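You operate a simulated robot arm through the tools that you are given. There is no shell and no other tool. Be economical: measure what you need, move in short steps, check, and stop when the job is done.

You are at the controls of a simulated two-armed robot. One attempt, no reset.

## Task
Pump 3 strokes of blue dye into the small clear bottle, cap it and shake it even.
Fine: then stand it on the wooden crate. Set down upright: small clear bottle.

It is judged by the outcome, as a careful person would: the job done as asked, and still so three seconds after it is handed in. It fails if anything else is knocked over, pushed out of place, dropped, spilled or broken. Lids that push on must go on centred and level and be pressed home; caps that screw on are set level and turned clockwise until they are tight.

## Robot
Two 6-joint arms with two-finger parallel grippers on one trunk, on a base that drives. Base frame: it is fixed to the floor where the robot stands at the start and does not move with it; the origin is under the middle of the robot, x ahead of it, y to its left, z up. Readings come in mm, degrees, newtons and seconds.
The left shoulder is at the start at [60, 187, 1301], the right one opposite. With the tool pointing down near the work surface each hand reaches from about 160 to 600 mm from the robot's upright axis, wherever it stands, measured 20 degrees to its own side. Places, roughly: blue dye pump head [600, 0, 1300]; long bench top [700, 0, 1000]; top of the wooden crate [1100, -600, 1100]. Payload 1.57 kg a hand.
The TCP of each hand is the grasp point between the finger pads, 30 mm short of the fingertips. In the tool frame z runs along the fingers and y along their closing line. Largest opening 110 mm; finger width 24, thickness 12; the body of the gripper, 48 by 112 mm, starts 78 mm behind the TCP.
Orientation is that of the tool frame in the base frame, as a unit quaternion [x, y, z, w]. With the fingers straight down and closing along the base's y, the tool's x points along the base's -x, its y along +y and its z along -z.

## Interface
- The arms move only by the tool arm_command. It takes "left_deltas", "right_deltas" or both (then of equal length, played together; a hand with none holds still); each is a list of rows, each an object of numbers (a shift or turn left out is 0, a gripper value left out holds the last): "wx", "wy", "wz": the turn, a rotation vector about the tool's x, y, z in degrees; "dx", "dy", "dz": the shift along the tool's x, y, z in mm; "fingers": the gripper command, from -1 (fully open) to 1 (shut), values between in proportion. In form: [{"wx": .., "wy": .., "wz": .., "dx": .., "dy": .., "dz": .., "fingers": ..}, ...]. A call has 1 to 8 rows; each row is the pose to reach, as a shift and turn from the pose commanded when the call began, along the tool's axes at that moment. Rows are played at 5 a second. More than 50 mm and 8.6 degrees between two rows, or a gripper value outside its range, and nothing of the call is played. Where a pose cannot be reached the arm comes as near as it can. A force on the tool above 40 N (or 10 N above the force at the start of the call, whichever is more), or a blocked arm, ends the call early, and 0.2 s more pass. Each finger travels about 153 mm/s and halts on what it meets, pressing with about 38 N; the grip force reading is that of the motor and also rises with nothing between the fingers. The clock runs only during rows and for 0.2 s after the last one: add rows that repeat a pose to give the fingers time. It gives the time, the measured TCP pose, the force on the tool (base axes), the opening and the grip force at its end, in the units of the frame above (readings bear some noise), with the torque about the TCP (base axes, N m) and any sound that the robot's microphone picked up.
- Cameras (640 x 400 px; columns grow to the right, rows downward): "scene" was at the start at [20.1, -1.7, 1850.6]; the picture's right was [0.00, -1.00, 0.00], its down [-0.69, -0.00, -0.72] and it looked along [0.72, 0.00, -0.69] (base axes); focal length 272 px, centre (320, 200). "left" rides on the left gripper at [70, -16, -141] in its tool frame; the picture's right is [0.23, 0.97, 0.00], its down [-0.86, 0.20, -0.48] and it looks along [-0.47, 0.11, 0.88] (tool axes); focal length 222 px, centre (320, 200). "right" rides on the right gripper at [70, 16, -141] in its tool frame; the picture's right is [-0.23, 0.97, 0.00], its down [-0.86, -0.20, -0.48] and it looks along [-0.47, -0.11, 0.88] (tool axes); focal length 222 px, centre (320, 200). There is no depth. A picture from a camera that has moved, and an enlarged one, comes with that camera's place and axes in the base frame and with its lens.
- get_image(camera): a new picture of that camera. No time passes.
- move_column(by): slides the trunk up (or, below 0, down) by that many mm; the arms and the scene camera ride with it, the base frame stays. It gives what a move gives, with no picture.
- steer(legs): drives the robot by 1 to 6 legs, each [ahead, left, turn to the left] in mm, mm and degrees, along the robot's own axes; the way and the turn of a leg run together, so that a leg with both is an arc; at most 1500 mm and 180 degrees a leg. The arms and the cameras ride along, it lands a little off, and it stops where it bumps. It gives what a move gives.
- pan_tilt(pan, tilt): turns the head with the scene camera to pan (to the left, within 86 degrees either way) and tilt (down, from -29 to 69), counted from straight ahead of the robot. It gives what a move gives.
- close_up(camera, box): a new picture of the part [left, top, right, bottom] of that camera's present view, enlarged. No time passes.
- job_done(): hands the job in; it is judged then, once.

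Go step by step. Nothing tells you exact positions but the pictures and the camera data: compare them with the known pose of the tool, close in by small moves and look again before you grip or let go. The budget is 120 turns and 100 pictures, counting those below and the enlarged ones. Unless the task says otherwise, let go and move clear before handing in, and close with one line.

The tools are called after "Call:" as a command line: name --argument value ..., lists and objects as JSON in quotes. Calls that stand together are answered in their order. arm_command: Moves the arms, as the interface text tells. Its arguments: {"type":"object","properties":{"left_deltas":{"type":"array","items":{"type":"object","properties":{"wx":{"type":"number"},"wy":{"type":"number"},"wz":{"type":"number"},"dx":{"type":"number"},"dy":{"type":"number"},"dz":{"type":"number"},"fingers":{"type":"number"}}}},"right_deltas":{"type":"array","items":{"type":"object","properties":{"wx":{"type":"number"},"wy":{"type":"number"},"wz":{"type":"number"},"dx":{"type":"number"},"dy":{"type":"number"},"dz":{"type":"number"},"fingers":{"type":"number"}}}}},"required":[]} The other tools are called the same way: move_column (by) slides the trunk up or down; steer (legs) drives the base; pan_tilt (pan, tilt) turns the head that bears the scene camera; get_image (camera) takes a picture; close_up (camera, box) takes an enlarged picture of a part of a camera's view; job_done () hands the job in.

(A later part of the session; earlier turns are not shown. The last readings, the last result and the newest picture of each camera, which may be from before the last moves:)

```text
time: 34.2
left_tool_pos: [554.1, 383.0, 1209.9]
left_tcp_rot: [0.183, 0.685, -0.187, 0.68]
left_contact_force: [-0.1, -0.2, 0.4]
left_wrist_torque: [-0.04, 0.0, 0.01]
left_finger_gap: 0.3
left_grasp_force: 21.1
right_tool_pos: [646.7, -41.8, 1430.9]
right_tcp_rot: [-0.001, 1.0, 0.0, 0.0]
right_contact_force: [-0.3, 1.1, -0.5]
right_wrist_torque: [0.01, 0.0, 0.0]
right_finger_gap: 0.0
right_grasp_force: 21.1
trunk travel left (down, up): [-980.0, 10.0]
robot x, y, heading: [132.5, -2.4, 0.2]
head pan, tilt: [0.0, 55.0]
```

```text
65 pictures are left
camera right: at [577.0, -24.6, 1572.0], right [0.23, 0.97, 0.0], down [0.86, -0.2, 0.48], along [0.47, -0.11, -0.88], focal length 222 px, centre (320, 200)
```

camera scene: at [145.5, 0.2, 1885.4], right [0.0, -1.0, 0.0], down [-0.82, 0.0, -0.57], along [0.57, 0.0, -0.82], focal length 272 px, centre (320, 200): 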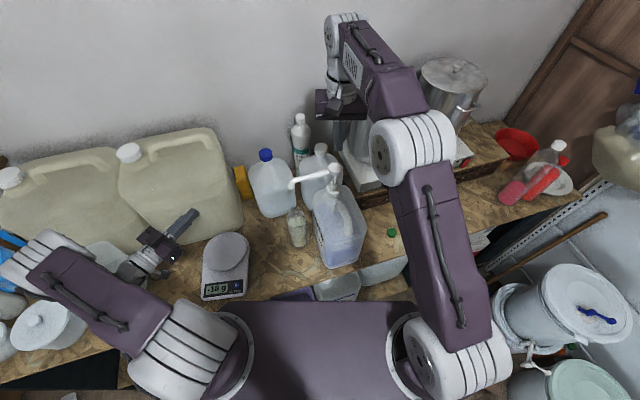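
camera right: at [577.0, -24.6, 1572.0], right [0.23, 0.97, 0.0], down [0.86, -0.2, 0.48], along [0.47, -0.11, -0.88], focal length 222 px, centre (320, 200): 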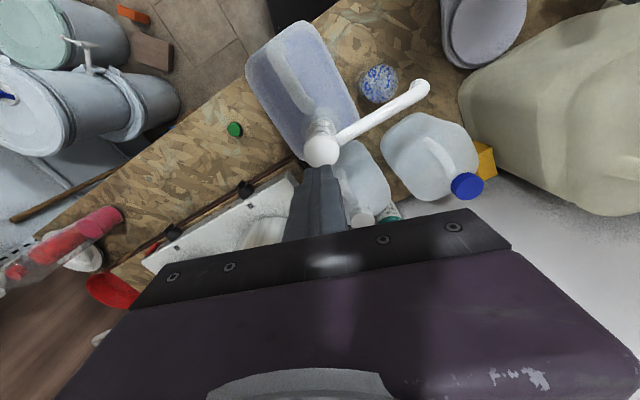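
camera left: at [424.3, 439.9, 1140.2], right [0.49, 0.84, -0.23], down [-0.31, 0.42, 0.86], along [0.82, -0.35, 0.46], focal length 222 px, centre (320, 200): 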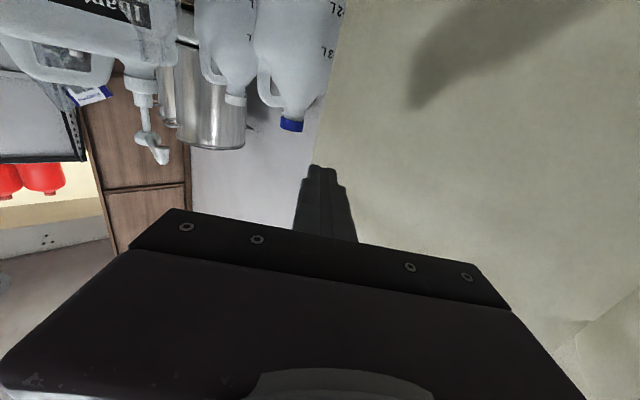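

Three strokes are done. I'll take the right hand over the green cap and look.

Call:
arm_command --right_deltas '[{"dx": 3, "dy": -40, "dz": 15}, {"dx": 6, "dy": -75, "dz": 40, "fingers": -0.3}, {"dx": 9, "dy": -110, "dz": 70, "fingers": -0.3}, {"dx": 12, "dy": -140, "dz": 105, "fingers": -0.3}, {"dx": 15, "dy": -168, "dz": 140, "fingers": -0.3}, {"dx": 18, "dy": -190, "dz": 180, "fingers": -0.3}, {"dx": 22, "dy": -205, "dz": 220, "fingers": -0.3}, {"dx": 26, "dy": -216, "dz": 255, "fingers": -0.3}]'

Call:
get_image --camera "right"

Call:
get_image --camera "scene"

```text
time: 36.0
left_tool_pos: [554.3, 381.5, 1209.5]
left_tcp_rot: [0.182, 0.685, -0.186, 0.68]
left_contact_force: [0.8, -0.4, -0.6]
left_wrist_torque: [0.01, 0.02, 0.0]
left_finger_gap: 0.1
left_grasp_force: 21.5
right_tool_pos: [620.6, -257.9, 1174.4]
right_tcp_rot: [-0.002, 1.0, 0.0, 0.0]
right_contact_force: [0.2, 0.1, 0.2]
right_wrist_torque: [0.0, 0.0, 0.0]
right_finger_gap: 71.4
right_grasp_force: 0.0
trunk travel left (down, up): [-980.0, 10.0]
robot x, y, heading: [131.9, -2.2, 0.1]
head pan, tilt: [0.0, 55.0]
```

```text
64 pictures are left
camera right: at [550.9, -241.8, 1315.0], right [0.22, 0.97, 0.0], down [0.86, -0.2, 0.48], along [0.47, -0.11, -0.88], focal length 222 px, centre (320, 200)
```

right: 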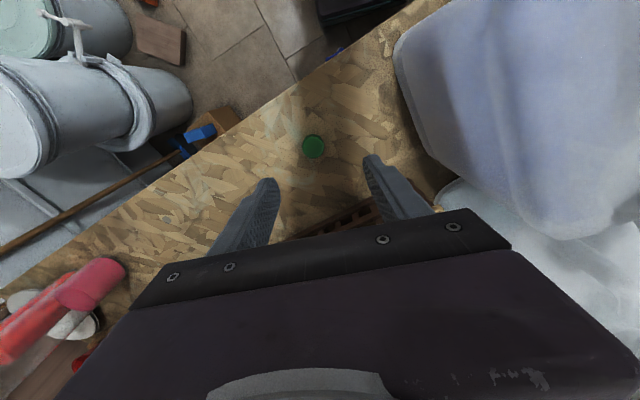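

```text
63 pictures are left
camera scene: at [143.2, -2.9, 1885.4], right [0.0, -1.0, 0.0], down [-0.82, 0.0, -0.57], along [0.57, 0.0, -0.82], focal length 272 px, centre (320, 200)
```

scene: 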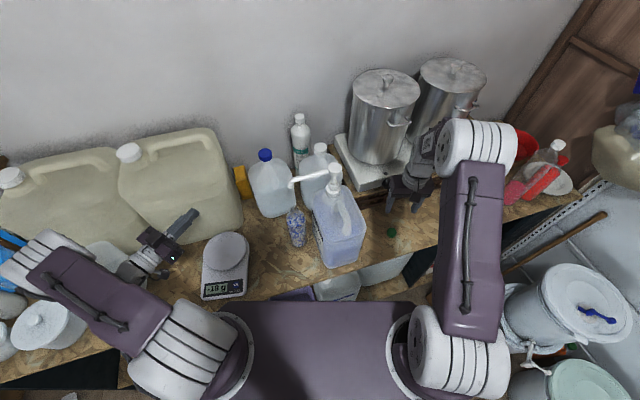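

The two cameras only agree if the bench is nearer z 975, which puts the cap at about (635, -272). I'll shift above it and lower partway.

Call:
arm_command --right_deltas '[{"dx": -8, "dy": -8, "dz": 30}, {"dx": -15, "dy": -14, "dz": 70}, {"dx": -15, "dy": -14, "dz": 100}]'

Call:
get_image --camera "right"

Call:
close_up --camera "right" --box '[240, 80, 400, 240]'

```text
time: 36.9
left_tool_pos: [554.7, 382.3, 1208.5]
left_tcp_rot: [0.183, 0.685, -0.186, 0.68]
left_contact_force: [0.6, -0.1, 0.7]
left_wrist_torque: [0.05, -0.03, 0.0]
left_finger_gap: 0.1
left_grasp_force: 21.3
right_tool_pos: [637.4, -271.8, 1077.2]
right_tcp_rot: [-0.001, 1.0, 0.001, 0.0]
right_contact_force: [0.7, 0.6, -0.5]
right_wrist_torque: [-0.01, -0.02, 0.01]
right_finger_gap: 71.6
right_grasp_force: 0.1
trunk travel left (down, up): [-980.0, 10.0]
robot x, y, heading: [131.0, 2.8, 0.2]
head pan, tilt: [0.0, 55.0]
```

```text
62 pictures are left
camera right: at [567.1, -255.7, 1217.9], right [0.23, 0.97, 0.0], down [0.86, -0.2, 0.48], along [0.47, -0.11, -0.88], focal length 222 px, centre (320, 200)
```

right: 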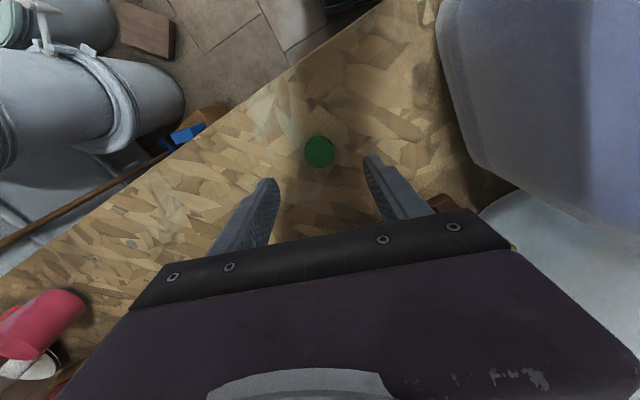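

```text
2.50 times, centred on (320, 160) of right
camera zoom: at [567.1, -255.7, 1217.9], right [0.23, 0.97, 0.0], down [0.86, -0.2, 0.48], along [0.47, -0.11, -0.88], focal length 555 px, centre (320, 300)
```

zoom: 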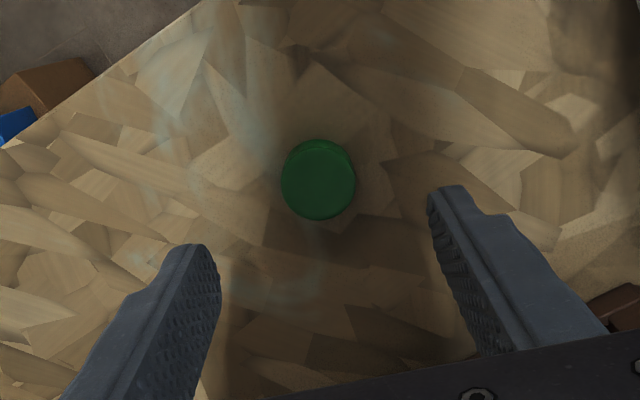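

The cap sits centred between the fingers. I'll lower in steps.

Call:
arm_command --right_deltas '[{"dx": 2, "dy": -1, "dz": 25}, {"dx": 2, "dy": -1, "dz": 50}, {"dx": 2, "dy": -1, "dz": 62}]'

Call:
close_up --camera "right" --box '[240, 80, 400, 240]'

Call:
close_up --camera "scene" --box '[340, 160, 460, 260]'

```text
time: 37.6
left_tool_pos: [553.4, 382.8, 1210.3]
left_tcp_rot: [0.182, 0.685, -0.186, 0.68]
left_contact_force: [0.2, 0.1, 0.4]
left_wrist_torque: [-0.02, 0.05, 0.02]
left_finger_gap: 0.0
left_grasp_force: 21.3
right_tool_pos: [633.8, -271.7, 1015.2]
right_tcp_rot: [0.0, 1.0, 0.0, 0.0]
right_contact_force: [-0.2, 0.6, -0.1]
right_wrist_torque: [-0.01, 0.0, 0.01]
right_finger_gap: 71.5
right_grasp_force: 0.0
trunk travel left (down, up): [-980.0, 10.0]
robot x, y, heading: [132.5, 0.6, 0.2]
head pan, tilt: [0.0, 55.0]
```

```text
2.50 times, centred on (320, 160) of right
camera zoom: at [563.6, -255.5, 1155.5], right [0.23, 0.97, 0.0], down [0.86, -0.2, 0.48], along [0.47, -0.11, -0.88], focal length 555 px, centre (320, 300)
```

zoom: 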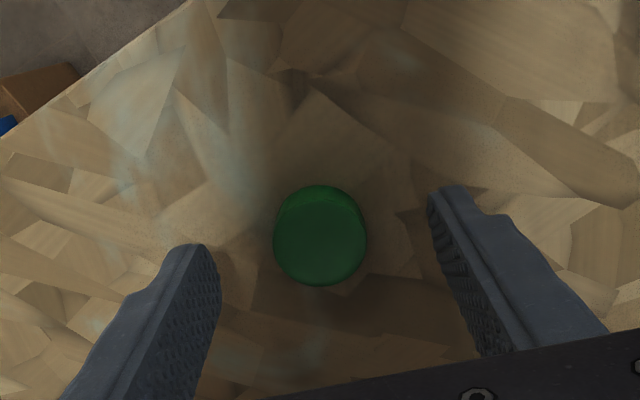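

```text
4.00 times, centred on (400, 210) of scene
camera zoom: at [141.9, -1.1, 1885.4], right [0.0, -1.0, 0.0], down [-0.82, 0.0, -0.57], along [0.57, 0.0, -0.82], focal length 1086 px, centre (0, 160)
```

zoom: 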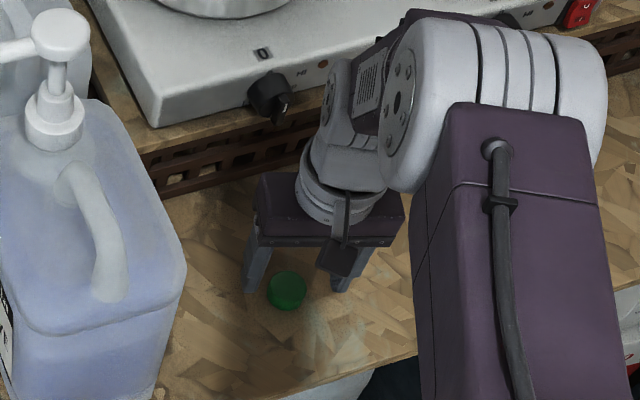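

The cap top reads at about z 968, (639, -273). I'll lower further in small steps with a small forward correction.

Call:
arm_command --right_deltas '[{"dx": -3, "dy": -1, "dz": 8}, {"dx": -5, "dy": -1, "dz": 16}, {"dx": -5, "dy": -1, "dz": 22}]'

Call:
close_up --camera "right" --box '[240, 80, 400, 240]'

Call:
close_up --camera "scene" --box '[370, 200, 430, 240]'

```text
time: 38.5
left_tool_pos: [554.1, 382.0, 1210.4]
left_tcp_rot: [0.182, 0.685, -0.186, 0.681]
left_contact_force: [-0.6, 0.0, 0.1]
left_wrist_torque: [-0.02, -0.03, 0.0]
left_finger_gap: 0.1
left_grasp_force: 21.3
right_tool_pos: [637.4, -273.5, 992.7]
right_tcp_rot: [0.0, 1.0, 0.0, 0.001]
right_contact_force: [0.2, 0.4, -0.1]
right_wrist_torque: [0.04, -0.01, -0.02]
right_finger_gap: 71.3
right_grasp_force: 0.1
trunk travel left (down, up): [-980.0, 10.0]
robot x, y, heading: [131.7, -2.7, 0.2]
head pan, tilt: [0.0, 55.0]
```

```text
2.50 times, centred on (320, 160) of right
camera zoom: at [568.8, -256.9, 1133.2], right [0.23, 0.97, 0.0], down [0.86, -0.2, 0.48], along [0.47, -0.11, -0.88], focal length 555 px, centre (320, 300)
```

zoom: 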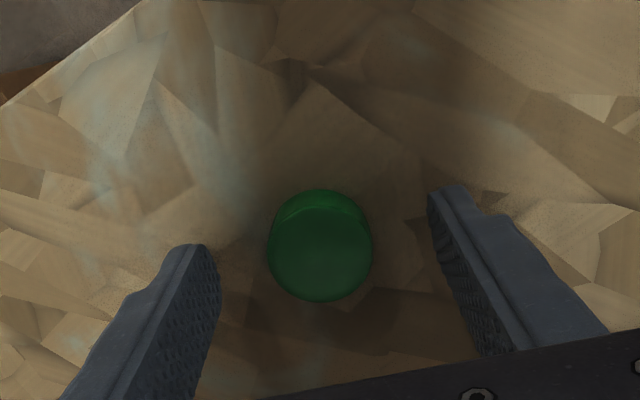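

```text
10.00 times, centred on (400, 220) of scene
camera zoom: at [142.2, -1.5, 1885.4], right [0.0, -1.0, 0.0], down [-0.82, 0.0, -0.57], along [0.57, 0.0, -0.82], focal length 2715 px, centre (-480, 0)
```

zoom: 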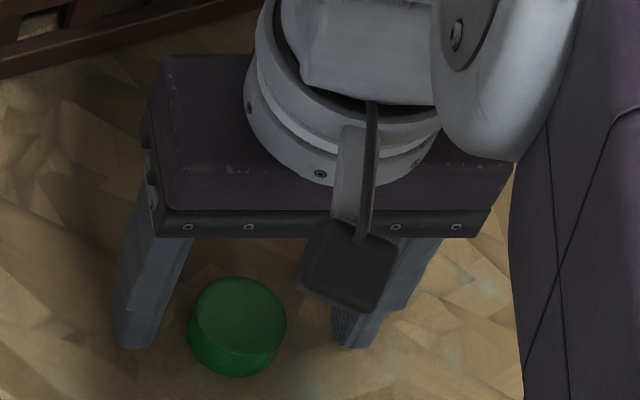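

Apparent size suggests the cap is still lower than I thought. I'll feel down gently.

Call:
arm_command --right_deltas '[{"dz": 4}, {"dz": 8}, {"dz": 12}]'

Call:
close_up --camera "scene" --box '[370, 200, 430, 240]'

```text
time: 39.2
left_tool_pos: [553.6, 382.2, 1210.1]
left_tcp_rot: [0.182, 0.685, -0.186, 0.681]
left_contact_force: [0.5, 1.0, -0.6]
left_wrist_torque: [-0.04, 0.01, 0.01]
left_finger_gap: 0.3
left_grasp_force: 21.4
right_tool_pos: [639.2, -273.1, 979.8]
right_tcp_rot: [-0.001, 1.0, 0.001, 0.002]
right_contact_force: [0.1, -1.0, 5.6]
right_wrist_torque: [0.14, 0.02, -0.04]
right_finger_gap: 71.1
right_grasp_force: 0.0
trunk travel left (down, up): [-980.0, 10.0]
robot x, y, heading: [129.3, -0.5, -0.3]
head pan, tilt: [0.0, 55.0]
```

```text
10.00 times, centred on (400, 220) of scene
camera zoom: at [140.7, -1.2, 1885.5], right [0.0, -1.0, 0.0], down [-0.82, 0.0, -0.57], along [0.57, 0.0, -0.82], focal length 2715 px, centre (-480, 0)
```

zoom: 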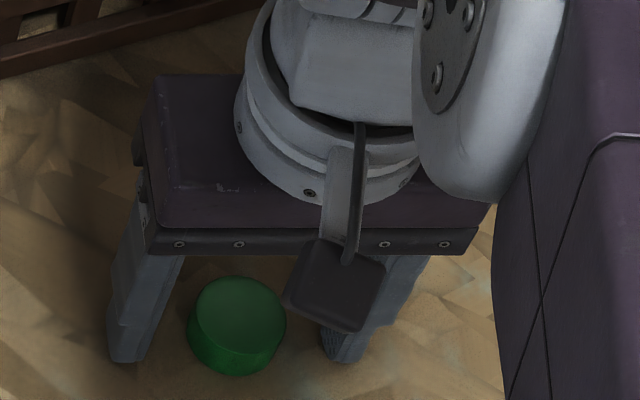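

Bench contact: the top is at z 950. I'll lift 2 mm off and close on the cap.

Call:
arm_command --right_deltas '[{"dz": -2}, {"dz": -2, "fingers": 0.2}, {"dz": -2, "fingers": 0.6}, {"dz": -2, "fingers": 1}, {"dz": -2, "fingers": 1}]'

Call:
close_up --camera "right" --box '[240, 80, 400, 240]'

```text
time: 40.5
left_tool_pos: [552.8, 382.3, 1209.5]
left_tcp_rot: [0.183, 0.685, -0.187, 0.68]
left_contact_force: [0.0, -0.4, 0.4]
left_wrist_torque: [0.0, 0.0, 0.02]
left_finger_gap: 0.0
left_grasp_force: 22.1
right_tool_pos: [638.2, -273.4, 982.3]
right_tcp_rot: [0.0, 1.0, 0.001, 0.001]
right_contact_force: [0.9, 0.9, -0.7]
right_wrist_torque: [0.0, 0.03, -0.01]
right_finger_gap: 31.6
right_grasp_force: 37.9
trunk travel left (down, up): [-980.0, 10.0]
robot x, y, heading: [131.6, -0.4, -0.1]
head pan, tilt: [0.0, 55.0]
```

```text
2.50 times, centred on (320, 160) of right
camera zoom: at [568.5, -256.8, 1122.7], right [0.23, 0.97, 0.0], down [0.86, -0.2, 0.48], along [0.47, -0.11, -0.88], focal length 555 px, centre (320, 300)
```

zoom: 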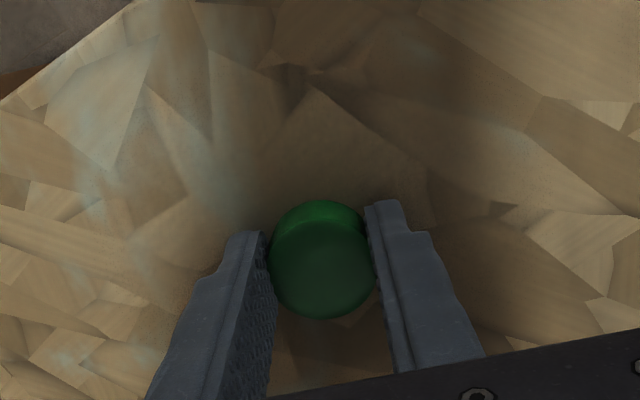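

The cap is gripped centred, at 31.6 mm. I'll lift it, back the robot off 200 mm so the left arm has room, then bring the left hand in.

Call:
arm_command --right_deltas '[{"dz": -45, "fingers": 1}, {"dz": -90, "fingers": 1}, {"dz": -135, "fingers": 1}, {"dz": -180, "fingers": 1}, {"dz": -225, "fingers": 1}, {"dz": -270, "fingers": 1}]'

Call:
steer --legs '[[-200, 0, 0]]'

Call:
arm_command --left_deltas '[{"dy": -21, "dz": 25, "fingers": 1}, {"dy": -42, "dz": 50, "fingers": 0.2}, {"dy": -64, "dz": 75, "fingers": -0.55}, {"dy": -85, "dz": 100, "fingers": -0.55}, {"dy": -106, "dz": 125, "fingers": -0.55}, {"dy": -121, "dz": 150, "fingers": -0.55}]'

Call:
get_image --camera "scene"

```text
time: 41.9
left_tool_pos: [554.0, 382.8, 1210.7]
left_tcp_rot: [0.182, 0.685, -0.186, 0.68]
left_contact_force: [0.0, -1.0, -0.3]
left_wrist_torque: [-0.02, -0.02, 0.03]
left_finger_gap: 0.2
left_grasp_force: 21.1
right_tool_pos: [637.4, -274.1, 1255.1]
right_tcp_rot: [0.0, 1.0, 0.0, -0.001]
right_contact_force: [0.3, -0.5, 0.1]
right_wrist_torque: [-0.02, 0.0, -0.01]
right_finger_gap: 31.5
right_grasp_force: 37.9
trunk travel left (down, up): [-980.0, 10.0]
robot x, y, heading: [134.4, -2.0, 0.2]
head pan, tilt: [0.0, 55.0]
```

```text
time: 43.5
left_tool_pos: [359.0, 382.3, 1208.5]
left_tcp_rot: [0.182, 0.686, -0.186, 0.679]
left_contact_force: [1.1, -0.5, -0.1]
left_wrist_torque: [-0.01, -0.02, -0.03]
left_finger_gap: 0.0
left_grasp_force: 21.5
right_tool_pos: [444.0, -274.7, 1251.0]
right_tcp_rot: [-0.001, 1.0, 0.0, -0.002]
right_contact_force: [0.7, -0.1, -0.6]
right_wrist_torque: [-0.02, 0.01, 0.0]
right_finger_gap: 31.6
right_grasp_force: 37.7
trunk travel left (down, up): [-980.0, 10.0]
robot x, y, heading: [-66.2, 2.3, 0.1]
head pan, tilt: [0.0, 55.0]
```

```text
time: 44.9
left_tool_pos: [491.1, 265.1, 1210.5]
left_tcp_rot: [0.183, 0.686, -0.192, 0.678]
left_contact_force: [0.1, -1.0, -0.7]
left_wrist_torque: [0.0, 0.02, 0.0]
left_finger_gap: 85.2
left_grasp_force: 0.1
left hand out of reach, approached as far as the arm can: row 1, 2, 3, 4, 5, 6
right_tool_pos: [439.8, -274.7, 1252.3]
right_tcp_rot: [-0.001, 1.0, 0.0, -0.001]
right_contact_force: [0.3, 0.2, -0.1]
right_wrist_torque: [-0.02, 0.03, 0.01]
right_finger_gap: 31.6
right_grasp_force: 37.8
trunk travel left (down, up): [-980.0, 10.0]
robot x, y, heading: [-64.4, 3.4, 0.4]
head pan, tilt: [0.0, 55.0]
```

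```text
54 pictures are left
camera scene: at [-55.6, -3.7, 1885.4], right [0.0, -1.0, 0.0], down [-0.82, 0.0, -0.57], along [0.57, 0.0, -0.82], focal length 272 px, centre (320, 200)
```

scene: 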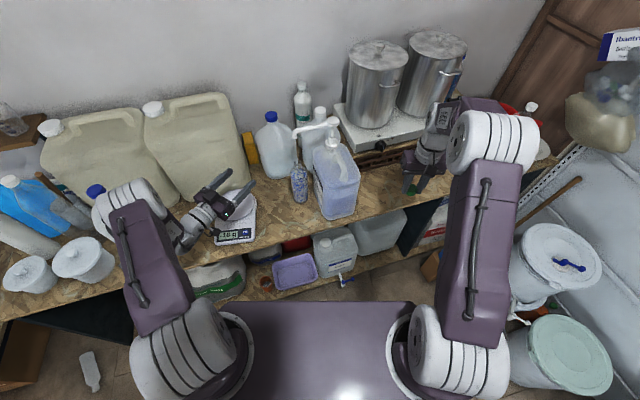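

The left hand came only to (491, 265). I'll nudge it straight toward the standoff and see what limits it.

Call:
arm_command --left_deltas '[{"dy": 0}]'

Call:
arm_command --left_deltas '[{"wx": -8}, {"wx": -16}, {"wx": -24}, {"wx": -30}]'

```text
time: 45.2
left_tool_pos: [489.1, 267.7, 1210.7]
left_tcp_rot: [0.182, 0.685, -0.192, 0.678]
left_contact_force: [1.5, 0.1, -0.7]
left_wrist_torque: [0.02, -0.03, 0.0]
left_finger_gap: 85.1
left_grasp_force: 0.0
right_tool_pos: [439.8, -273.3, 1252.5]
right_tcp_rot: [-0.001, 1.0, 0.0, 0.0]
right_contact_force: [-0.4, 0.1, -0.5]
right_wrist_torque: [0.03, -0.01, 0.03]
right_finger_gap: 31.4
right_grasp_force: 37.6
trunk travel left (down, up): [-980.0, 10.0]
robot x, y, heading: [-65.2, -2.4, 0.3]
head pan, tilt: [0.0, 55.0]
```

```text
time: 46.2
left_tool_pos: [554.6, 263.4, 1216.3]
left_tcp_rot: [-0.035, 0.711, -0.05, 0.701]
left_contact_force: [-0.5, 0.5, 0.1]
left_wrist_torque: [0.01, 0.01, 0.03]
left_finger_gap: 85.1
left_grasp_force: 0.2
left hand out of reach, approached as far as the arm can: row 1, 2, 3, 4
right_tool_pos: [439.8, -275.7, 1253.3]
right_tcp_rot: [-0.002, 1.0, 0.001, 0.0]
right_contact_force: [0.6, -0.5, -1.1]
right_wrist_torque: [0.05, 0.03, 0.03]
right_finger_gap: 31.5
right_grasp_force: 37.8
trunk travel left (down, up): [-980.0, 10.0]
robot x, y, heading: [-69.4, -1.6, 0.2]
head pan, tilt: [0.0, 55.0]
```

Level poses seem limited by the wrist while the shoulder is high above the hand. I'll back off clear of the bench and lower the trunk, so the forearm can lie level.

Call:
steer --legs '[[-260, 0, 0]]'

Call:
move_column --by -220

Call:
arm_command --left_deltas '[{"dy": -35, "dx": -10}, {"dy": -70, "dx": -20}, {"dy": -105, "dx": -30}, {"dy": -135, "dx": -40}]'

Call:
get_image --camera "scene"

```text
time: 48.1
left_tool_pos: [295.1, 267.5, 1215.9]
left_tcp_rot: [-0.036, 0.711, -0.049, 0.7]
left_contact_force: [0.2, 0.4, 0.7]
left_wrist_torque: [0.02, 0.0, 0.0]
left_finger_gap: 85.7
left_grasp_force: 0.1
right_tool_pos: [183.5, -272.7, 1251.2]
right_tcp_rot: [-0.004, 1.0, -0.001, -0.002]
right_contact_force: [0.2, -0.3, -0.4]
right_wrist_torque: [0.0, 0.02, -0.02]
right_finger_gap: 31.6
right_grasp_force: 38.0
trunk travel left (down, up): [-980.0, 10.0]
robot x, y, heading: [-330.7, -1.0, 0.5]
head pan, tilt: [0.0, 55.0]
```

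```text
time: 50.5
left_tool_pos: [292.8, 267.4, 997.2]
left_tcp_rot: [-0.037, 0.71, -0.049, 0.701]
left_contact_force: [-0.7, 0.3, -0.4]
left_wrist_torque: [0.0, 0.02, -0.02]
left_finger_gap: 85.4
left_grasp_force: 0.0
right_tool_pos: [180.4, -273.7, 1032.3]
right_tcp_rot: [-0.003, 1.0, 0.0, 0.0]
right_contact_force: [0.2, -0.3, 0.5]
right_wrist_torque: [0.02, 0.02, 0.0]
right_finger_gap: 31.5
right_grasp_force: 38.2
trunk travel left (down, up): [-760.0, 230.0]
robot x, y, heading: [-325.6, 1.4, 0.5]
head pan, tilt: [0.0, 55.0]
```

```text
time: 51.5
left_tool_pos: [278.2, 227.5, 1057.7]
left_tcp_rot: [-0.017, 0.711, -0.073, 0.699]
left_contact_force: [-0.2, -0.2, 0.4]
left_wrist_torque: [-0.03, 0.02, 0.01]
left_finger_gap: 85.4
left_grasp_force: 0.0
left hand out of reach, approached as far as the arm can: row 1, 2, 3, 4
right_tool_pos: [179.7, -274.0, 1032.2]
right_tcp_rot: [-0.003, 1.0, 0.0, 0.0]
right_contact_force: [-0.4, -1.1, -0.4]
right_wrist_torque: [0.02, -0.01, -0.02]
right_finger_gap: 31.6
right_grasp_force: 38.3
trunk travel left (down, up): [-760.0, 230.0]
robot x, y, heading: [-326.9, -2.2, 0.5]
head pan, tilt: [0.0, 55.0]
```

```text
53 pictures are left
camera scene: at [-317.6, -4.0, 1665.3], right [0.01, -1.0, 0.0], down [-0.82, -0.01, -0.57], along [0.57, 0.0, -0.82], focal length 272 px, centre (320, 200)
```

scene: 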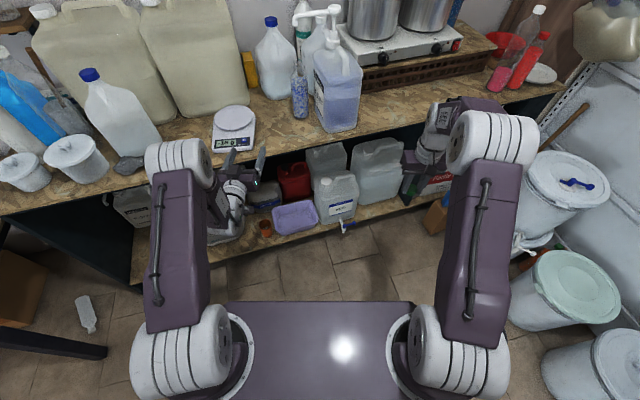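

The arm keeps its elbow up, so a forward-level hand only works when stretched far out. Pointing the fingers sideways (towards -y) should suit close work better, so I'll raise the trunk and turn the left hand via tool-down.

Call:
move_column --by 220

Call:
arm_command --left_deltas '[{"wy": 8.5}, {"wy": 17}, {"wy": 25.5}, {"wy": 34}, {"wy": 42.5}, {"wy": 51}, {"wy": 59.5}, {"wy": 68}]'

Call:
arm_command --left_deltas '[{"wy": 8, "dz": -15}, {"wy": 16, "dz": -30}, {"wy": 22, "dz": -45}]'

```text
time: 53.8
left_tool_pos: [277.7, 228.1, 1278.3]
left_tcp_rot: [-0.017, 0.711, -0.074, 0.699]
left_contact_force: [-0.6, -0.9, 0.1]
left_wrist_torque: [0.01, 0.0, -0.02]
left_finger_gap: 85.4
left_grasp_force: 0.1
right_tool_pos: [179.8, -273.4, 1252.9]
right_tcp_rot: [-0.004, 1.0, 0.0, 0.0]
right_contact_force: [0.2, -0.5, -0.3]
right_wrist_torque: [0.01, 0.01, 0.0]
right_finger_gap: 31.6
right_grasp_force: 37.9
trunk travel left (down, up): [-980.0, 10.0]
robot x, y, heading: [-329.3, 0.7, 0.4]
head pan, tilt: [0.0, 55.0]
```

```text
time: 55.6
left_tool_pos: [279.4, 230.5, 1277.8]
left_tcp_rot: [0.026, 0.981, -0.071, 0.18]
left_contact_force: [0.3, -0.7, 0.0]
left_wrist_torque: [-0.04, 0.01, 0.02]
left_finger_gap: 85.0
left_grasp_force: 0.1
right_tool_pos: [181.9, -272.8, 1252.1]
right_tcp_rot: [-0.004, 1.0, -0.001, 0.0]
right_contact_force: [0.2, -0.4, -0.2]
right_wrist_torque: [0.02, 0.03, 0.0]
right_finger_gap: 31.3
right_grasp_force: 38.1
trunk travel left (down, up): [-980.0, 10.0]
robot x, y, heading: [-328.1, -2.9, 0.3]
head pan, tilt: [0.0, 55.0]
```

```text
time: 56.4
left_tool_pos: [251.7, 236.1, 1316.1]
left_tcp_rot: [0.038, 0.997, -0.064, -0.01]
left_contact_force: [-0.2, -0.7, -0.1]
left_wrist_torque: [-0.01, 0.0, -0.01]
left_finger_gap: 85.2
left_grasp_force: 0.0
left hand out of reach, approached as far as the arm can: row 3
right_tool_pos: [179.8, -273.1, 1252.7]
right_tcp_rot: [-0.003, 1.0, 0.0, -0.001]
right_contact_force: [0.6, 0.1, -1.4]
right_wrist_torque: [0.01, 0.02, -0.02]
right_finger_gap: 31.4
right_grasp_force: 37.9
trunk travel left (down, up): [-980.0, 10.0]
robot x, y, heading: [-325.2, 0.3, 0.5]
head pan, tilt: [0.0, 55.0]
```

Call:
arm_command --left_deltas '[{"wx": 8, "dx": 12, "dy": -12}, {"wx": 16, "dx": 25, "dy": -25}, {"wx": 24, "dx": 37, "dy": -37}, {"wx": 32, "dx": 50, "dy": -50}, {"wx": 40, "dx": 62, "dy": -62}, {"wx": 48, "dx": 75, "dy": -75}, {"wx": 56, "dx": 87, "dy": -87}, {"wx": 64, "dx": 100, "dy": -100}]'

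Call:
arm_command --left_deltas '[{"wx": 8}, {"wx": 16}, {"wx": 26}]'

Call:
get_image --camera "scene"

```text
time: 58.2
left_tool_pos: [201.2, 168.7, 1327.6]
left_tcp_rot: [0.034, 0.81, -0.585, -0.035]
left_contact_force: [-0.2, 0.4, -0.4]
left_wrist_torque: [-0.03, 0.01, -0.05]
left_finger_gap: 85.4
left_grasp_force: 0.1
left hand out of reach, approached as far as the arm can: row 1, 2, 3, 4, 5, 6, 7, 8
right_tool_pos: [181.1, -273.6, 1251.0]
right_tcp_rot: [-0.004, 1.0, 0.0, 0.0]
right_contact_force: [-0.7, 0.0, 0.3]
right_wrist_torque: [0.0, 0.0, -0.02]
right_finger_gap: 31.7
right_grasp_force: 38.1
trunk travel left (down, up): [-980.0, 10.0]
robot x, y, heading: [-324.4, 0.4, 0.3]
head pan, tilt: [0.0, 55.0]
```

```text
refused: row 3 steps farther than a row can; nothing moved
```

```text
52 pictures are left
camera scene: at [-315.9, -3.3, 1885.4], right [0.01, -1.0, 0.0], down [-0.82, -0.01, -0.57], along [0.57, 0.0, -0.82], focal length 272 px, centre (320, 200)
```

scene: 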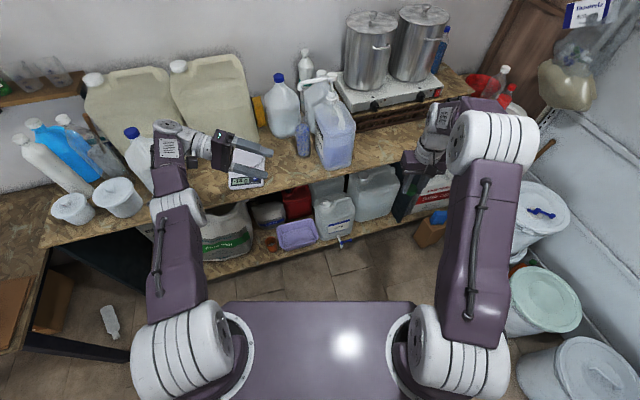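

Call:
arm_command --left_deltas '[{"wx": 8, "dx": 10}, {"wx": 16, "dx": 20}, {"wx": 22, "dx": 30}, {"wx": 22, "dx": 60}]'

Call:
arm_command --left_deltas '[{"wz": -8}, {"wz": -16}, {"wz": -24}, {"wz": -32}, {"wz": -40}, {"wz": -48}, {"wz": -56}, {"wz": -64}]'

Call:
arm_command --left_deltas '[{"wz": -8}, {"wz": -16}, {"wz": -24}, {"wz": -26}]'

Call:
get_image --camera "scene"

```text
time: 59.2
left_tool_pos: [138.1, 174.1, 1327.2]
left_tcp_rot: [-0.024, -0.685, 0.728, 0.033]
left_contact_force: [-0.2, 0.2, -0.3]
left_wrist_torque: [0.0, -0.01, -0.01]
left_finger_gap: 85.2
left_grasp_force: 0.1
left hand out of reach, approached as far as the arm can: row 1, 3
right_tool_pos: [179.1, -273.9, 1253.1]
right_tcp_rot: [-0.004, 1.0, 0.0, 0.0]
right_contact_force: [0.1, 0.4, 0.5]
right_wrist_torque: [0.01, -0.02, 0.0]
right_finger_gap: 31.5
right_grasp_force: 38.0
trunk travel left (down, up): [-980.0, 10.0]
robot x, y, heading: [-327.5, -1.5, 0.5]
head pan, tilt: [0.0, 55.0]
```

```text
time: 61.0
left_tool_pos: [141.3, 174.1, 1327.9]
left_tcp_rot: [0.345, -0.592, 0.598, 0.415]
left_contact_force: [-0.1, 0.3, -0.5]
left_wrist_torque: [0.03, -0.02, 0.0]
left_finger_gap: 85.4
left_grasp_force: 0.0
right_tool_pos: [180.8, -273.8, 1252.0]
right_tcp_rot: [-0.004, 1.0, 0.0, 0.0]
right_contact_force: [0.5, -0.4, -0.5]
right_wrist_torque: [0.02, -0.03, -0.02]
right_finger_gap: 31.5
right_grasp_force: 38.1
trunk travel left (down, up): [-980.0, 10.0]
robot x, y, heading: [-327.6, 1.5, 0.5]
head pan, tilt: [0.0, 55.0]
```

```text
time: 62.0
left_tool_pos: [141.1, 175.4, 1327.5]
left_tcp_rot: [0.468, -0.5, 0.49, 0.539]
left_contact_force: [-0.4, -0.2, -0.2]
left_wrist_torque: [0.01, -0.01, -0.02]
left_finger_gap: 85.1
left_grasp_force: 0.0
right_tool_pos: [181.2, -273.6, 1251.5]
right_tcp_rot: [-0.003, 1.0, 0.0, 0.0]
right_contact_force: [-0.6, 0.4, 0.4]
right_wrist_torque: [0.0, 0.0, -0.01]
right_finger_gap: 31.5
right_grasp_force: 38.2
trunk travel left (down, up): [-980.0, 10.0]
robot x, y, heading: [-328.0, 0.6, 0.6]
head pan, tilt: [0.0, 55.0]
```

```text
51 pictures are left
camera scene: at [-317.1, -3.3, 1885.4], right [0.01, -1.0, 0.0], down [-0.82, -0.01, -0.57], along [0.57, 0.0, -0.82], focal length 272 px, centre (320, 200)
```

scene: 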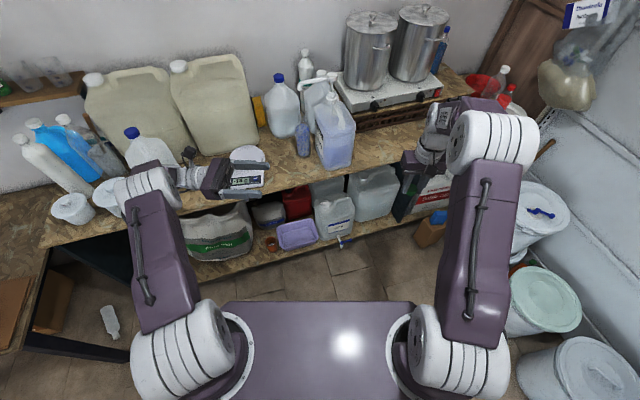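

That orientation works. I'll trim it level and yaw it so the fingers point forward-right, then rehearse the grip pose in free air in front of the bench before driving in.

Call:
arm_command --left_deltas '[{"wx": 4.6, "wy": -3.5, "wz": 1.0}]'

Call:
arm_command --left_deltas '[{"wx": 8, "dx": -40}, {"wx": 16, "dx": -80}, {"wx": 24, "dx": -120}, {"wx": 32, "dx": -160}, {"wx": 40, "dx": -200}, {"wx": 40, "dx": -240}, {"wx": 40, "dx": -262}]'

```text
time: 62.4
left_tool_pos: [139.0, 174.9, 1328.6]
left_tcp_rot: [-0.5, 0.501, -0.5, -0.499]
left_contact_force: [0.0, 0.5, -0.2]
left_wrist_torque: [-0.01, 0.01, 0.0]
left_finger_gap: 85.3
left_grasp_force: 0.1
right_tool_pos: [179.2, -273.2, 1252.4]
right_tcp_rot: [-0.004, 1.0, -0.001, 0.0]
right_contact_force: [0.1, 0.1, 0.2]
right_wrist_torque: [0.01, -0.02, 0.02]
right_finger_gap: 31.4
right_grasp_force: 37.9
trunk travel left (down, up): [-980.0, 10.0]
robot x, y, heading: [-327.3, 0.4, 0.6]
head pan, tilt: [0.0, 55.0]
```

```text
time: 64.0
left_tool_pos: [142.3, 175.4, 1066.9]
left_tcp_rot: [0.64, -0.299, 0.641, 0.298]
left_contact_force: [0.2, 0.4, -0.5]
left_wrist_torque: [0.01, -0.01, -0.04]
left_finger_gap: 85.6
left_grasp_force: 0.2
right_tool_pos: [180.3, -274.3, 1252.2]
right_tcp_rot: [-0.004, 1.0, 0.0, 0.0]
right_contact_force: [0.0, 0.5, 0.1]
right_wrist_torque: [-0.01, 0.02, -0.02]
right_finger_gap: 31.6
right_grasp_force: 38.0
trunk travel left (down, up): [-980.0, 10.0]
robot x, y, heading: [-322.4, -1.6, 0.3]
head pan, tilt: [0.0, 55.0]
```

No limits in this orientation (camera on top). I'll test yawing further forward and moving to the grip spot relative to the robot.

Call:
arm_command --left_deltas '[{"wx": 7, "dy": 9, "dz": 18}, {"wx": 14, "dy": 19, "dz": 35}, {"wx": 21, "dy": 28, "dz": 53}, {"wx": 28, "dy": 38, "dz": 70}, {"wx": 35, "dy": 48, "dz": 88}]'

Call:
get_image --camera "scene"

Call:
get_image --camera "left"

```text
time: 65.2
left_tool_pos: [161.4, 117.0, 1066.1]
left_tcp_rot: [0.7, -0.097, 0.701, 0.097]
left_contact_force: [0.8, 0.1, -0.3]
left_wrist_torque: [0.02, -0.02, -0.02]
left_finger_gap: 85.3
left_grasp_force: 0.1
left hand out of reach, approached as far as the arm can: row 5
right_tool_pos: [180.7, -273.4, 1252.9]
right_tcp_rot: [-0.003, 1.0, 0.0, 0.0]
right_contact_force: [-0.8, 0.2, -0.4]
right_wrist_torque: [-0.03, 0.0, -0.03]
right_finger_gap: 32.0
right_grasp_force: 37.8
trunk travel left (down, up): [-980.0, 10.0]
robot x, y, heading: [-329.6, 0.4, 0.5]
head pan, tilt: [0.0, 55.0]
```

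```text
50 pictures are left
camera scene: at [-317.3, -3.7, 1885.4], right [0.01, -1.0, 0.0], down [-0.82, -0.01, -0.57], along [0.57, 0.0, -0.82], focal length 272 px, centre (320, 200)
```

scene: 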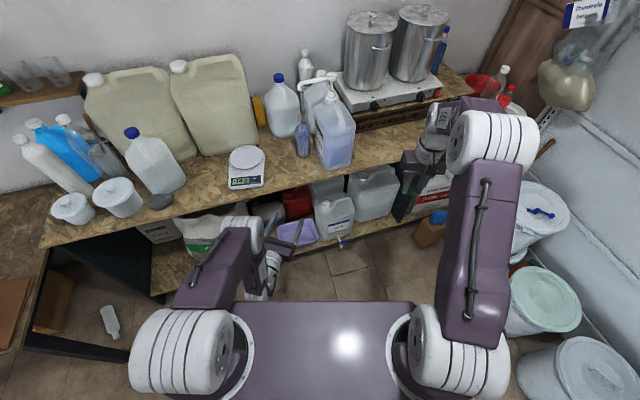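

```text
49 pictures are left
camera left: at [29.8, 171.3, 1135.3], right [-0.27, -0.94, 0.23], down [-0.51, -0.06, -0.86], along [0.82, -0.34, -0.46], focal length 222 px, centre (320, 200)
```

left: 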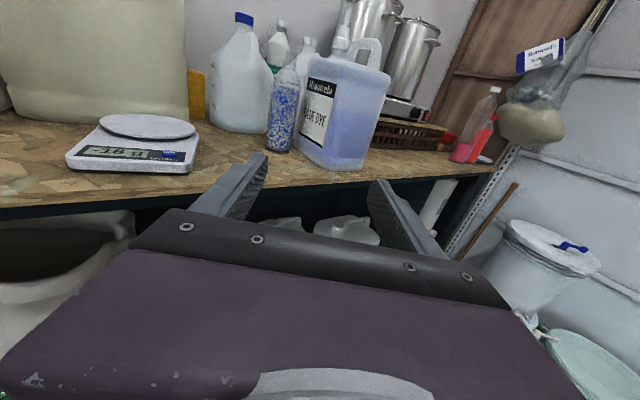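

The view is clear and the jug-bottle gap is about 30 mm, so I'll come in at about -45° with 73 mm opening. First I'll set the standoff pose relative to the robot, then drive in.

Call:
arm_command --left_deltas '[{"wx": -7.5, "dx": -3, "dy": -8, "dz": -7, "fingers": -0.33}, {"wx": -15, "dx": -6, "dy": -16, "dz": -13, "fingers": -0.33}, {"wx": -22, "dx": -9, "dy": -24, "dz": -20, "fingers": -0.33}, {"wx": -29, "dx": -11, "dy": -32, "dz": -26, "fingers": -0.33}]'

Call:
steer --legs '[[385, 0, -0.4]]'

Call:
get_image --camera "left"

Call:
get_image --camera "scene"

```text
time: 66.2
left_tool_pos: [143.9, 155.6, 1054.5]
left_tcp_rot: [0.655, -0.265, 0.656, 0.264]
left_contact_force: [0.9, -0.1, 0.5]
left_wrist_torque: [-0.01, 0.0, 0.0]
left_finger_gap: 73.1
left_grasp_force: 0.0
right_tool_pos: [180.7, -273.9, 1252.0]
right_tcp_rot: [-0.004, 1.0, 0.0, 0.001]
right_contact_force: [0.2, -0.3, -0.2]
right_wrist_torque: [0.0, 0.01, 0.0]
right_finger_gap: 31.8
right_grasp_force: 37.8
trunk travel left (down, up): [-980.0, 10.0]
robot x, y, heading: [-327.9, -3.0, 0.6]
head pan, tilt: [0.0, 55.0]
```

```text
time: 68.6
left_tool_pos: [529.8, 150.3, 1056.8]
left_tcp_rot: [0.652, -0.27, 0.656, 0.267]
left_contact_force: [0.5, -0.4, 0.2]
left_wrist_torque: [0.02, 0.0, 0.05]
left_finger_gap: 73.2
left_grasp_force: 0.1
right_tool_pos: [559.7, -279.2, 1254.6]
right_tcp_rot: [0.003, 1.0, 0.0, 0.001]
right_contact_force: [0.1, 0.3, -0.8]
right_wrist_torque: [-0.01, 0.01, -0.04]
right_finger_gap: 31.6
right_grasp_force: 38.7
trunk travel left (down, up): [-980.0, 10.0]
robot x, y, heading: [61.4, -1.5, -0.5]
head pan, tilt: [0.0, 55.0]
```

```text
48 pictures are left
camera left: at [441.5, 261.0, 1125.2], right [-0.69, -0.69, 0.22], down [-0.48, 0.2, -0.86], along [0.55, -0.69, -0.46], focal length 222 px, centre (320, 200)
```

left: 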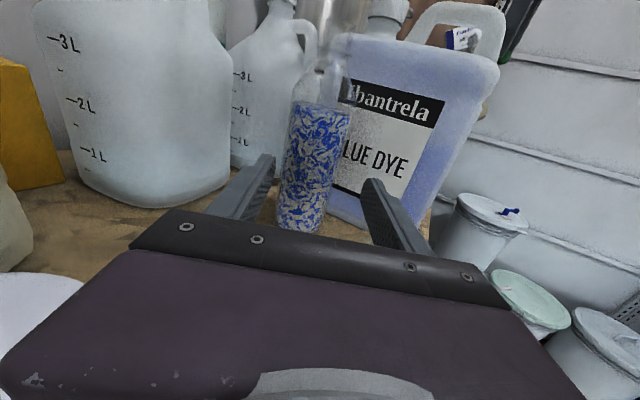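

```text
47 pictures are left
camera scene: at [64.9, -3.2, 1885.4], right [-0.01, -1.0, 0.0], down [-0.82, 0.0, -0.57], along [0.57, 0.0, -0.82], focal length 272 px, centre (320, 200)
```

scene: 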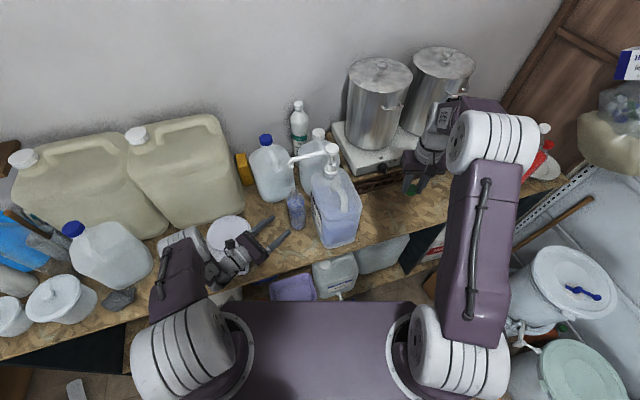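

The bottle sits about 112 mm ahead and 5 mm left of the grip axis. I'll advance partway with that correction, and look.

Call:
arm_command --left_deltas '[{"dy": -5, "dz": 30}, {"dy": -5, "dz": 60}]'

Call:
close_up --camera "left" --box '[200, 60, 440, 260]'

```text
time: 69.2
left_tool_pos: [579.6, 110.9, 1055.1]
left_tcp_rot: [0.653, -0.269, 0.655, 0.267]
left_contact_force: [0.3, 0.4, -1.3]
left_wrist_torque: [0.0, 0.0, 0.01]
left_finger_gap: 73.3
left_grasp_force: 0.0
right_tool_pos: [562.5, -280.4, 1252.2]
right_tcp_rot: [0.003, 1.0, -0.001, -0.001]
right_contact_force: [-0.3, -0.1, 0.5]
right_wrist_torque: [-0.03, -0.02, -0.03]
right_finger_gap: 31.8
right_grasp_force: 37.7
trunk travel left (down, up): [-980.0, 10.0]
robot x, y, heading: [61.4, -1.7, -0.2]
head pan, tilt: [0.0, 55.0]
```

```text
2.00 times, centred on (320, 160) of left
camera zoom: at [490.6, 221.4, 1125.0], right [-0.69, -0.69, 0.22], down [-0.48, 0.2, -0.86], along [0.55, -0.69, -0.47], focal length 444 px, centre (320, 280)
```

zoom: 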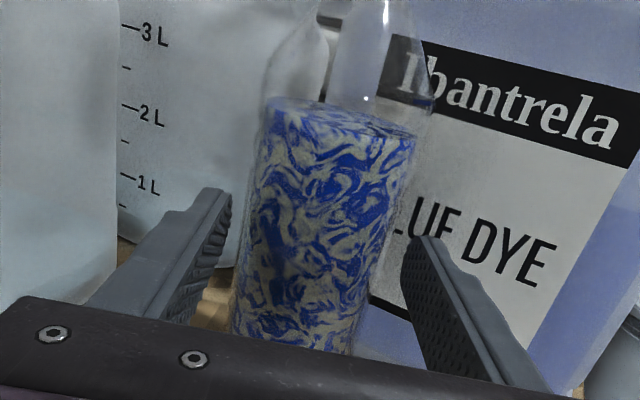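

The bottle looks wider than thought (about 67 mm). I'll open to about 83 mm and go in the last 38 mm.

Call:
arm_command --left_deltas '[{"dz": 0, "fingers": -0.5}, {"dz": 0, "fingers": -0.5}, {"dz": 15, "fingers": -0.5}, {"dz": 30, "fingers": -0.5}, {"dz": 38, "fingers": -0.5}]'

Call:
get_image --camera "left"

Call:
close_up --camera "scene" --box '[220, 140, 380, 280]'

```text
time: 70.4
left_tool_pos: [606.4, 84.1, 1055.2]
left_tcp_rot: [0.654, -0.269, 0.655, 0.268]
left_contact_force: [0.2, 0.0, -0.2]
left_wrist_torque: [-0.01, -0.01, -0.01]
left_finger_gap: 82.5
left_grasp_force: 0.1
right_tool_pos: [562.9, -280.8, 1252.7]
right_tcp_rot: [0.003, 1.0, 0.0, 0.0]
right_contact_force: [1.0, 0.0, -0.1]
right_wrist_torque: [0.0, -0.02, -0.02]
right_finger_gap: 31.8
right_grasp_force: 37.8
trunk travel left (down, up): [-980.0, 10.0]
robot x, y, heading: [57.4, 1.8, -0.2]
head pan, tilt: [0.0, 55.0]
```

```text
45 pictures are left
camera left: at [517.8, 195.0, 1123.7], right [-0.69, -0.69, 0.22], down [-0.48, 0.2, -0.86], along [0.55, -0.69, -0.47], focal length 222 px, centre (320, 200)
```

left: 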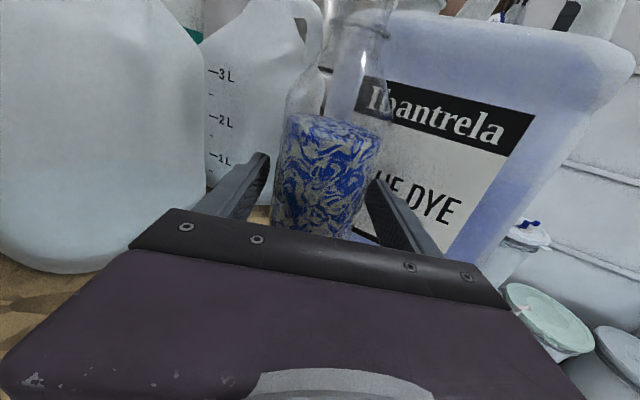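

```text
2.86 times, centred on (300, 210) of scene
camera zoom: at [68.5, -3.6, 1885.4], right [-0.01, -1.0, 0.0], down [-0.82, 0.0, -0.57], along [0.57, 0.0, -0.82], focal length 776 px, centre (377, 171)
```

zoom: 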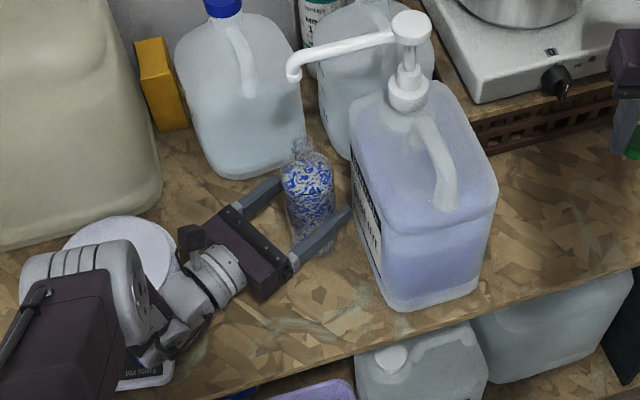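

The fingers straddle the bottle with clearance on both sides. I'll close on it.

Call:
arm_command --left_deltas '[{"fingers": -0.35}, {"fingers": -0.2}, {"fingers": 0}, {"fingers": 0.5}, {"fingers": 1}]'

Call:
get_image --camera "left"

```text
time: 71.6
left_tool_pos: [606.4, 83.7, 1055.3]
left_tcp_rot: [0.654, -0.269, 0.654, 0.268]
left_contact_force: [1.7, 0.2, 1.4]
left_wrist_torque: [-0.01, -0.06, 0.04]
left_finger_gap: 64.7
left_grasp_force: 38.4
right_tool_pos: [563.4, -279.3, 1251.8]
right_tcp_rot: [0.003, 1.0, 0.0, -0.001]
right_contact_force: [-0.5, -0.4, 0.2]
right_wrist_torque: [0.02, 0.01, -0.02]
right_finger_gap: 31.7
right_grasp_force: 38.0
trunk travel left (down, up): [-980.0, 10.0]
robot x, y, heading: [55.0, -2.0, -0.4]
head pan, tilt: [0.0, 55.0]
```

```text
43 pictures are left
camera left: at [518.0, 195.4, 1123.6], right [-0.69, -0.69, 0.23], down [-0.48, 0.2, -0.86], along [0.55, -0.69, -0.47], focal length 222 px, centre (320, 200)
```

left: 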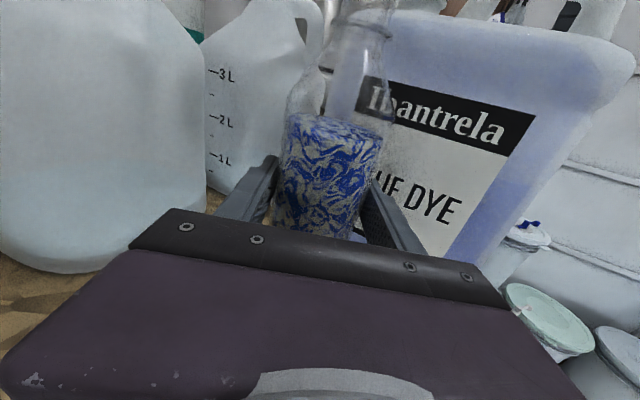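

The grip is firm at 64.7 mm. I'll lift it 12 mm and draw it toward me, clear of the nozzle.

Call:
arm_command --left_deltas '[{"dx": 6, "fingers": 1}, {"dx": 12, "fingers": 1}, {"dx": 12, "dy": 15, "dz": -15, "fingers": 1}, {"dx": 12, "dy": 30, "dz": -30, "wx": -4, "fingers": 1}, {"dx": 12, "dy": 45, "dz": -45, "wx": -8, "fingers": 1}, {"dx": 12, "dy": 60, "dz": -60, "wx": -12, "fingers": 1}, {"dx": 12, "dy": 74, "dz": -75, "wx": -15, "fingers": 1}]'

Call:
get_image --camera "scene"

```text
time: 73.2
left_tool_pos: [500.5, 84.9, 1067.0]
left_tcp_rot: [0.613, -0.353, 0.614, 0.351]
left_contact_force: [-0.3, 0.1, -4.5]
left_wrist_torque: [0.04, 0.01, 0.01]
left_finger_gap: 64.7
left_grasp_force: 38.4
right_tool_pos: [561.9, -278.5, 1252.1]
right_tcp_rot: [0.002, 1.0, 0.0, 0.001]
right_contact_force: [0.0, 0.0, -0.8]
right_wrist_torque: [0.0, 0.02, -0.03]
right_finger_gap: 31.8
right_grasp_force: 38.6
trunk travel left (down, up): [-980.0, 10.0]
robot x, y, heading: [57.2, -1.9, -0.3]
head pan, tilt: [0.0, 55.0]
```

```text
42 pictures are left
camera scene: at [68.7, -2.7, 1885.4], right [-0.01, -1.0, 0.0], down [-0.82, 0.0, -0.57], along [0.57, 0.0, -0.82], focal length 272 px, centre (320, 200)
```

scene: 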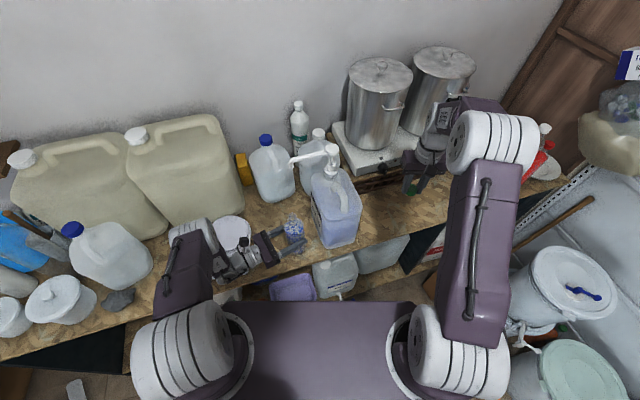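

The bottle is clear of the nozzle. I'll set it back on the bench (still held) and bring the cap over above it.

Call:
arm_command --left_deltas '[{"dx": -4}, {"dx": -8}, {"dx": -11}, {"dx": -12}, {"dx": -12}, {"dx": -12}, {"dx": -12}, {"dx": -12}]' --right_deltas '[{"dx": 0, "dy": 20, "dz": -40}, {"dx": 5, "dy": 62, "dz": -60}, {"dx": 15, "dy": 106, "dz": -68}, {"dx": 25, "dy": 150, "dz": -68}, {"dx": 35, "dy": 194, "dz": -68}, {"dx": 45, "dy": 238, "dz": -68}, {"dx": 52, "dy": 282, "dz": -68}, {"dx": 57, "dy": 326, "dz": -68}]'

Call:
get_image --camera "right"

Call:
get_image --camera "scene"

```text
time: 75.0
left_tool_pos: [501.3, 86.3, 1055.3]
left_tcp_rot: [0.613, -0.351, 0.614, 0.351]
left_contact_force: [0.0, -0.4, -4.7]
left_wrist_torque: [-0.02, -0.01, -0.03]
left_finger_gap: 64.9
left_grasp_force: 37.9
right_tool_pos: [504.4, 46.7, 1321.0]
right_tcp_rot: [0.004, 1.0, -0.002, 0.0]
right_contact_force: [-1.1, -0.4, 0.7]
right_wrist_torque: [0.02, 0.0, 0.01]
right_finger_gap: 31.6
right_grasp_force: 38.4
trunk travel left (down, up): [-980.0, 10.0]
robot x, y, heading: [61.2, -0.6, -0.3]
head pan, tilt: [0.0, 55.0]
```

```text
41 pictures are left
camera right: at [434.9, 64.1, 1462.6], right [0.23, 0.97, 0.0], down [0.85, -0.2, 0.48], along [0.47, -0.11, -0.88], focal length 222 px, centre (320, 200)
```

right: 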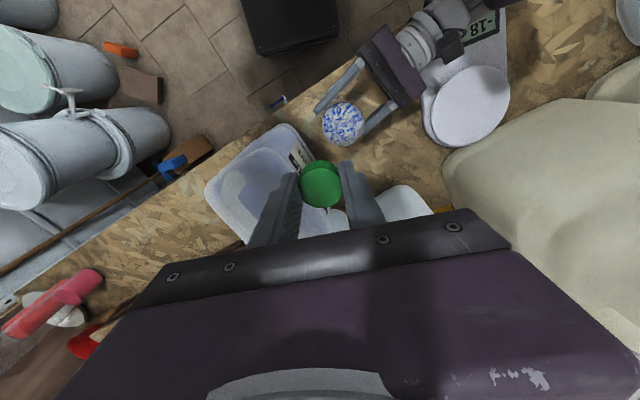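

```text
40 pictures are left
camera scene: at [69.3, -0.4, 1885.4], right [-0.01, -1.0, 0.0], down [-0.82, 0.0, -0.57], along [0.57, 0.0, -0.82], focal length 272 px, centre (320, 200)
```

scene: 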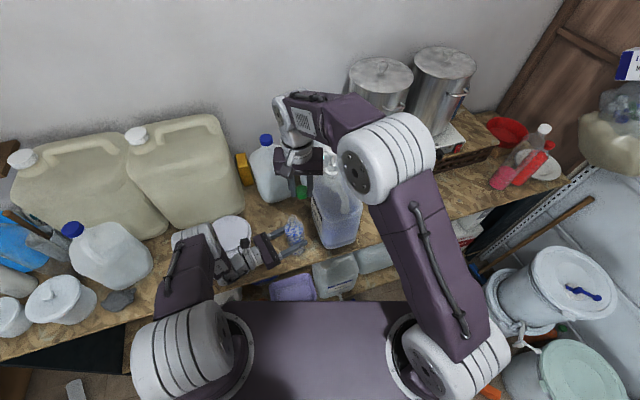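

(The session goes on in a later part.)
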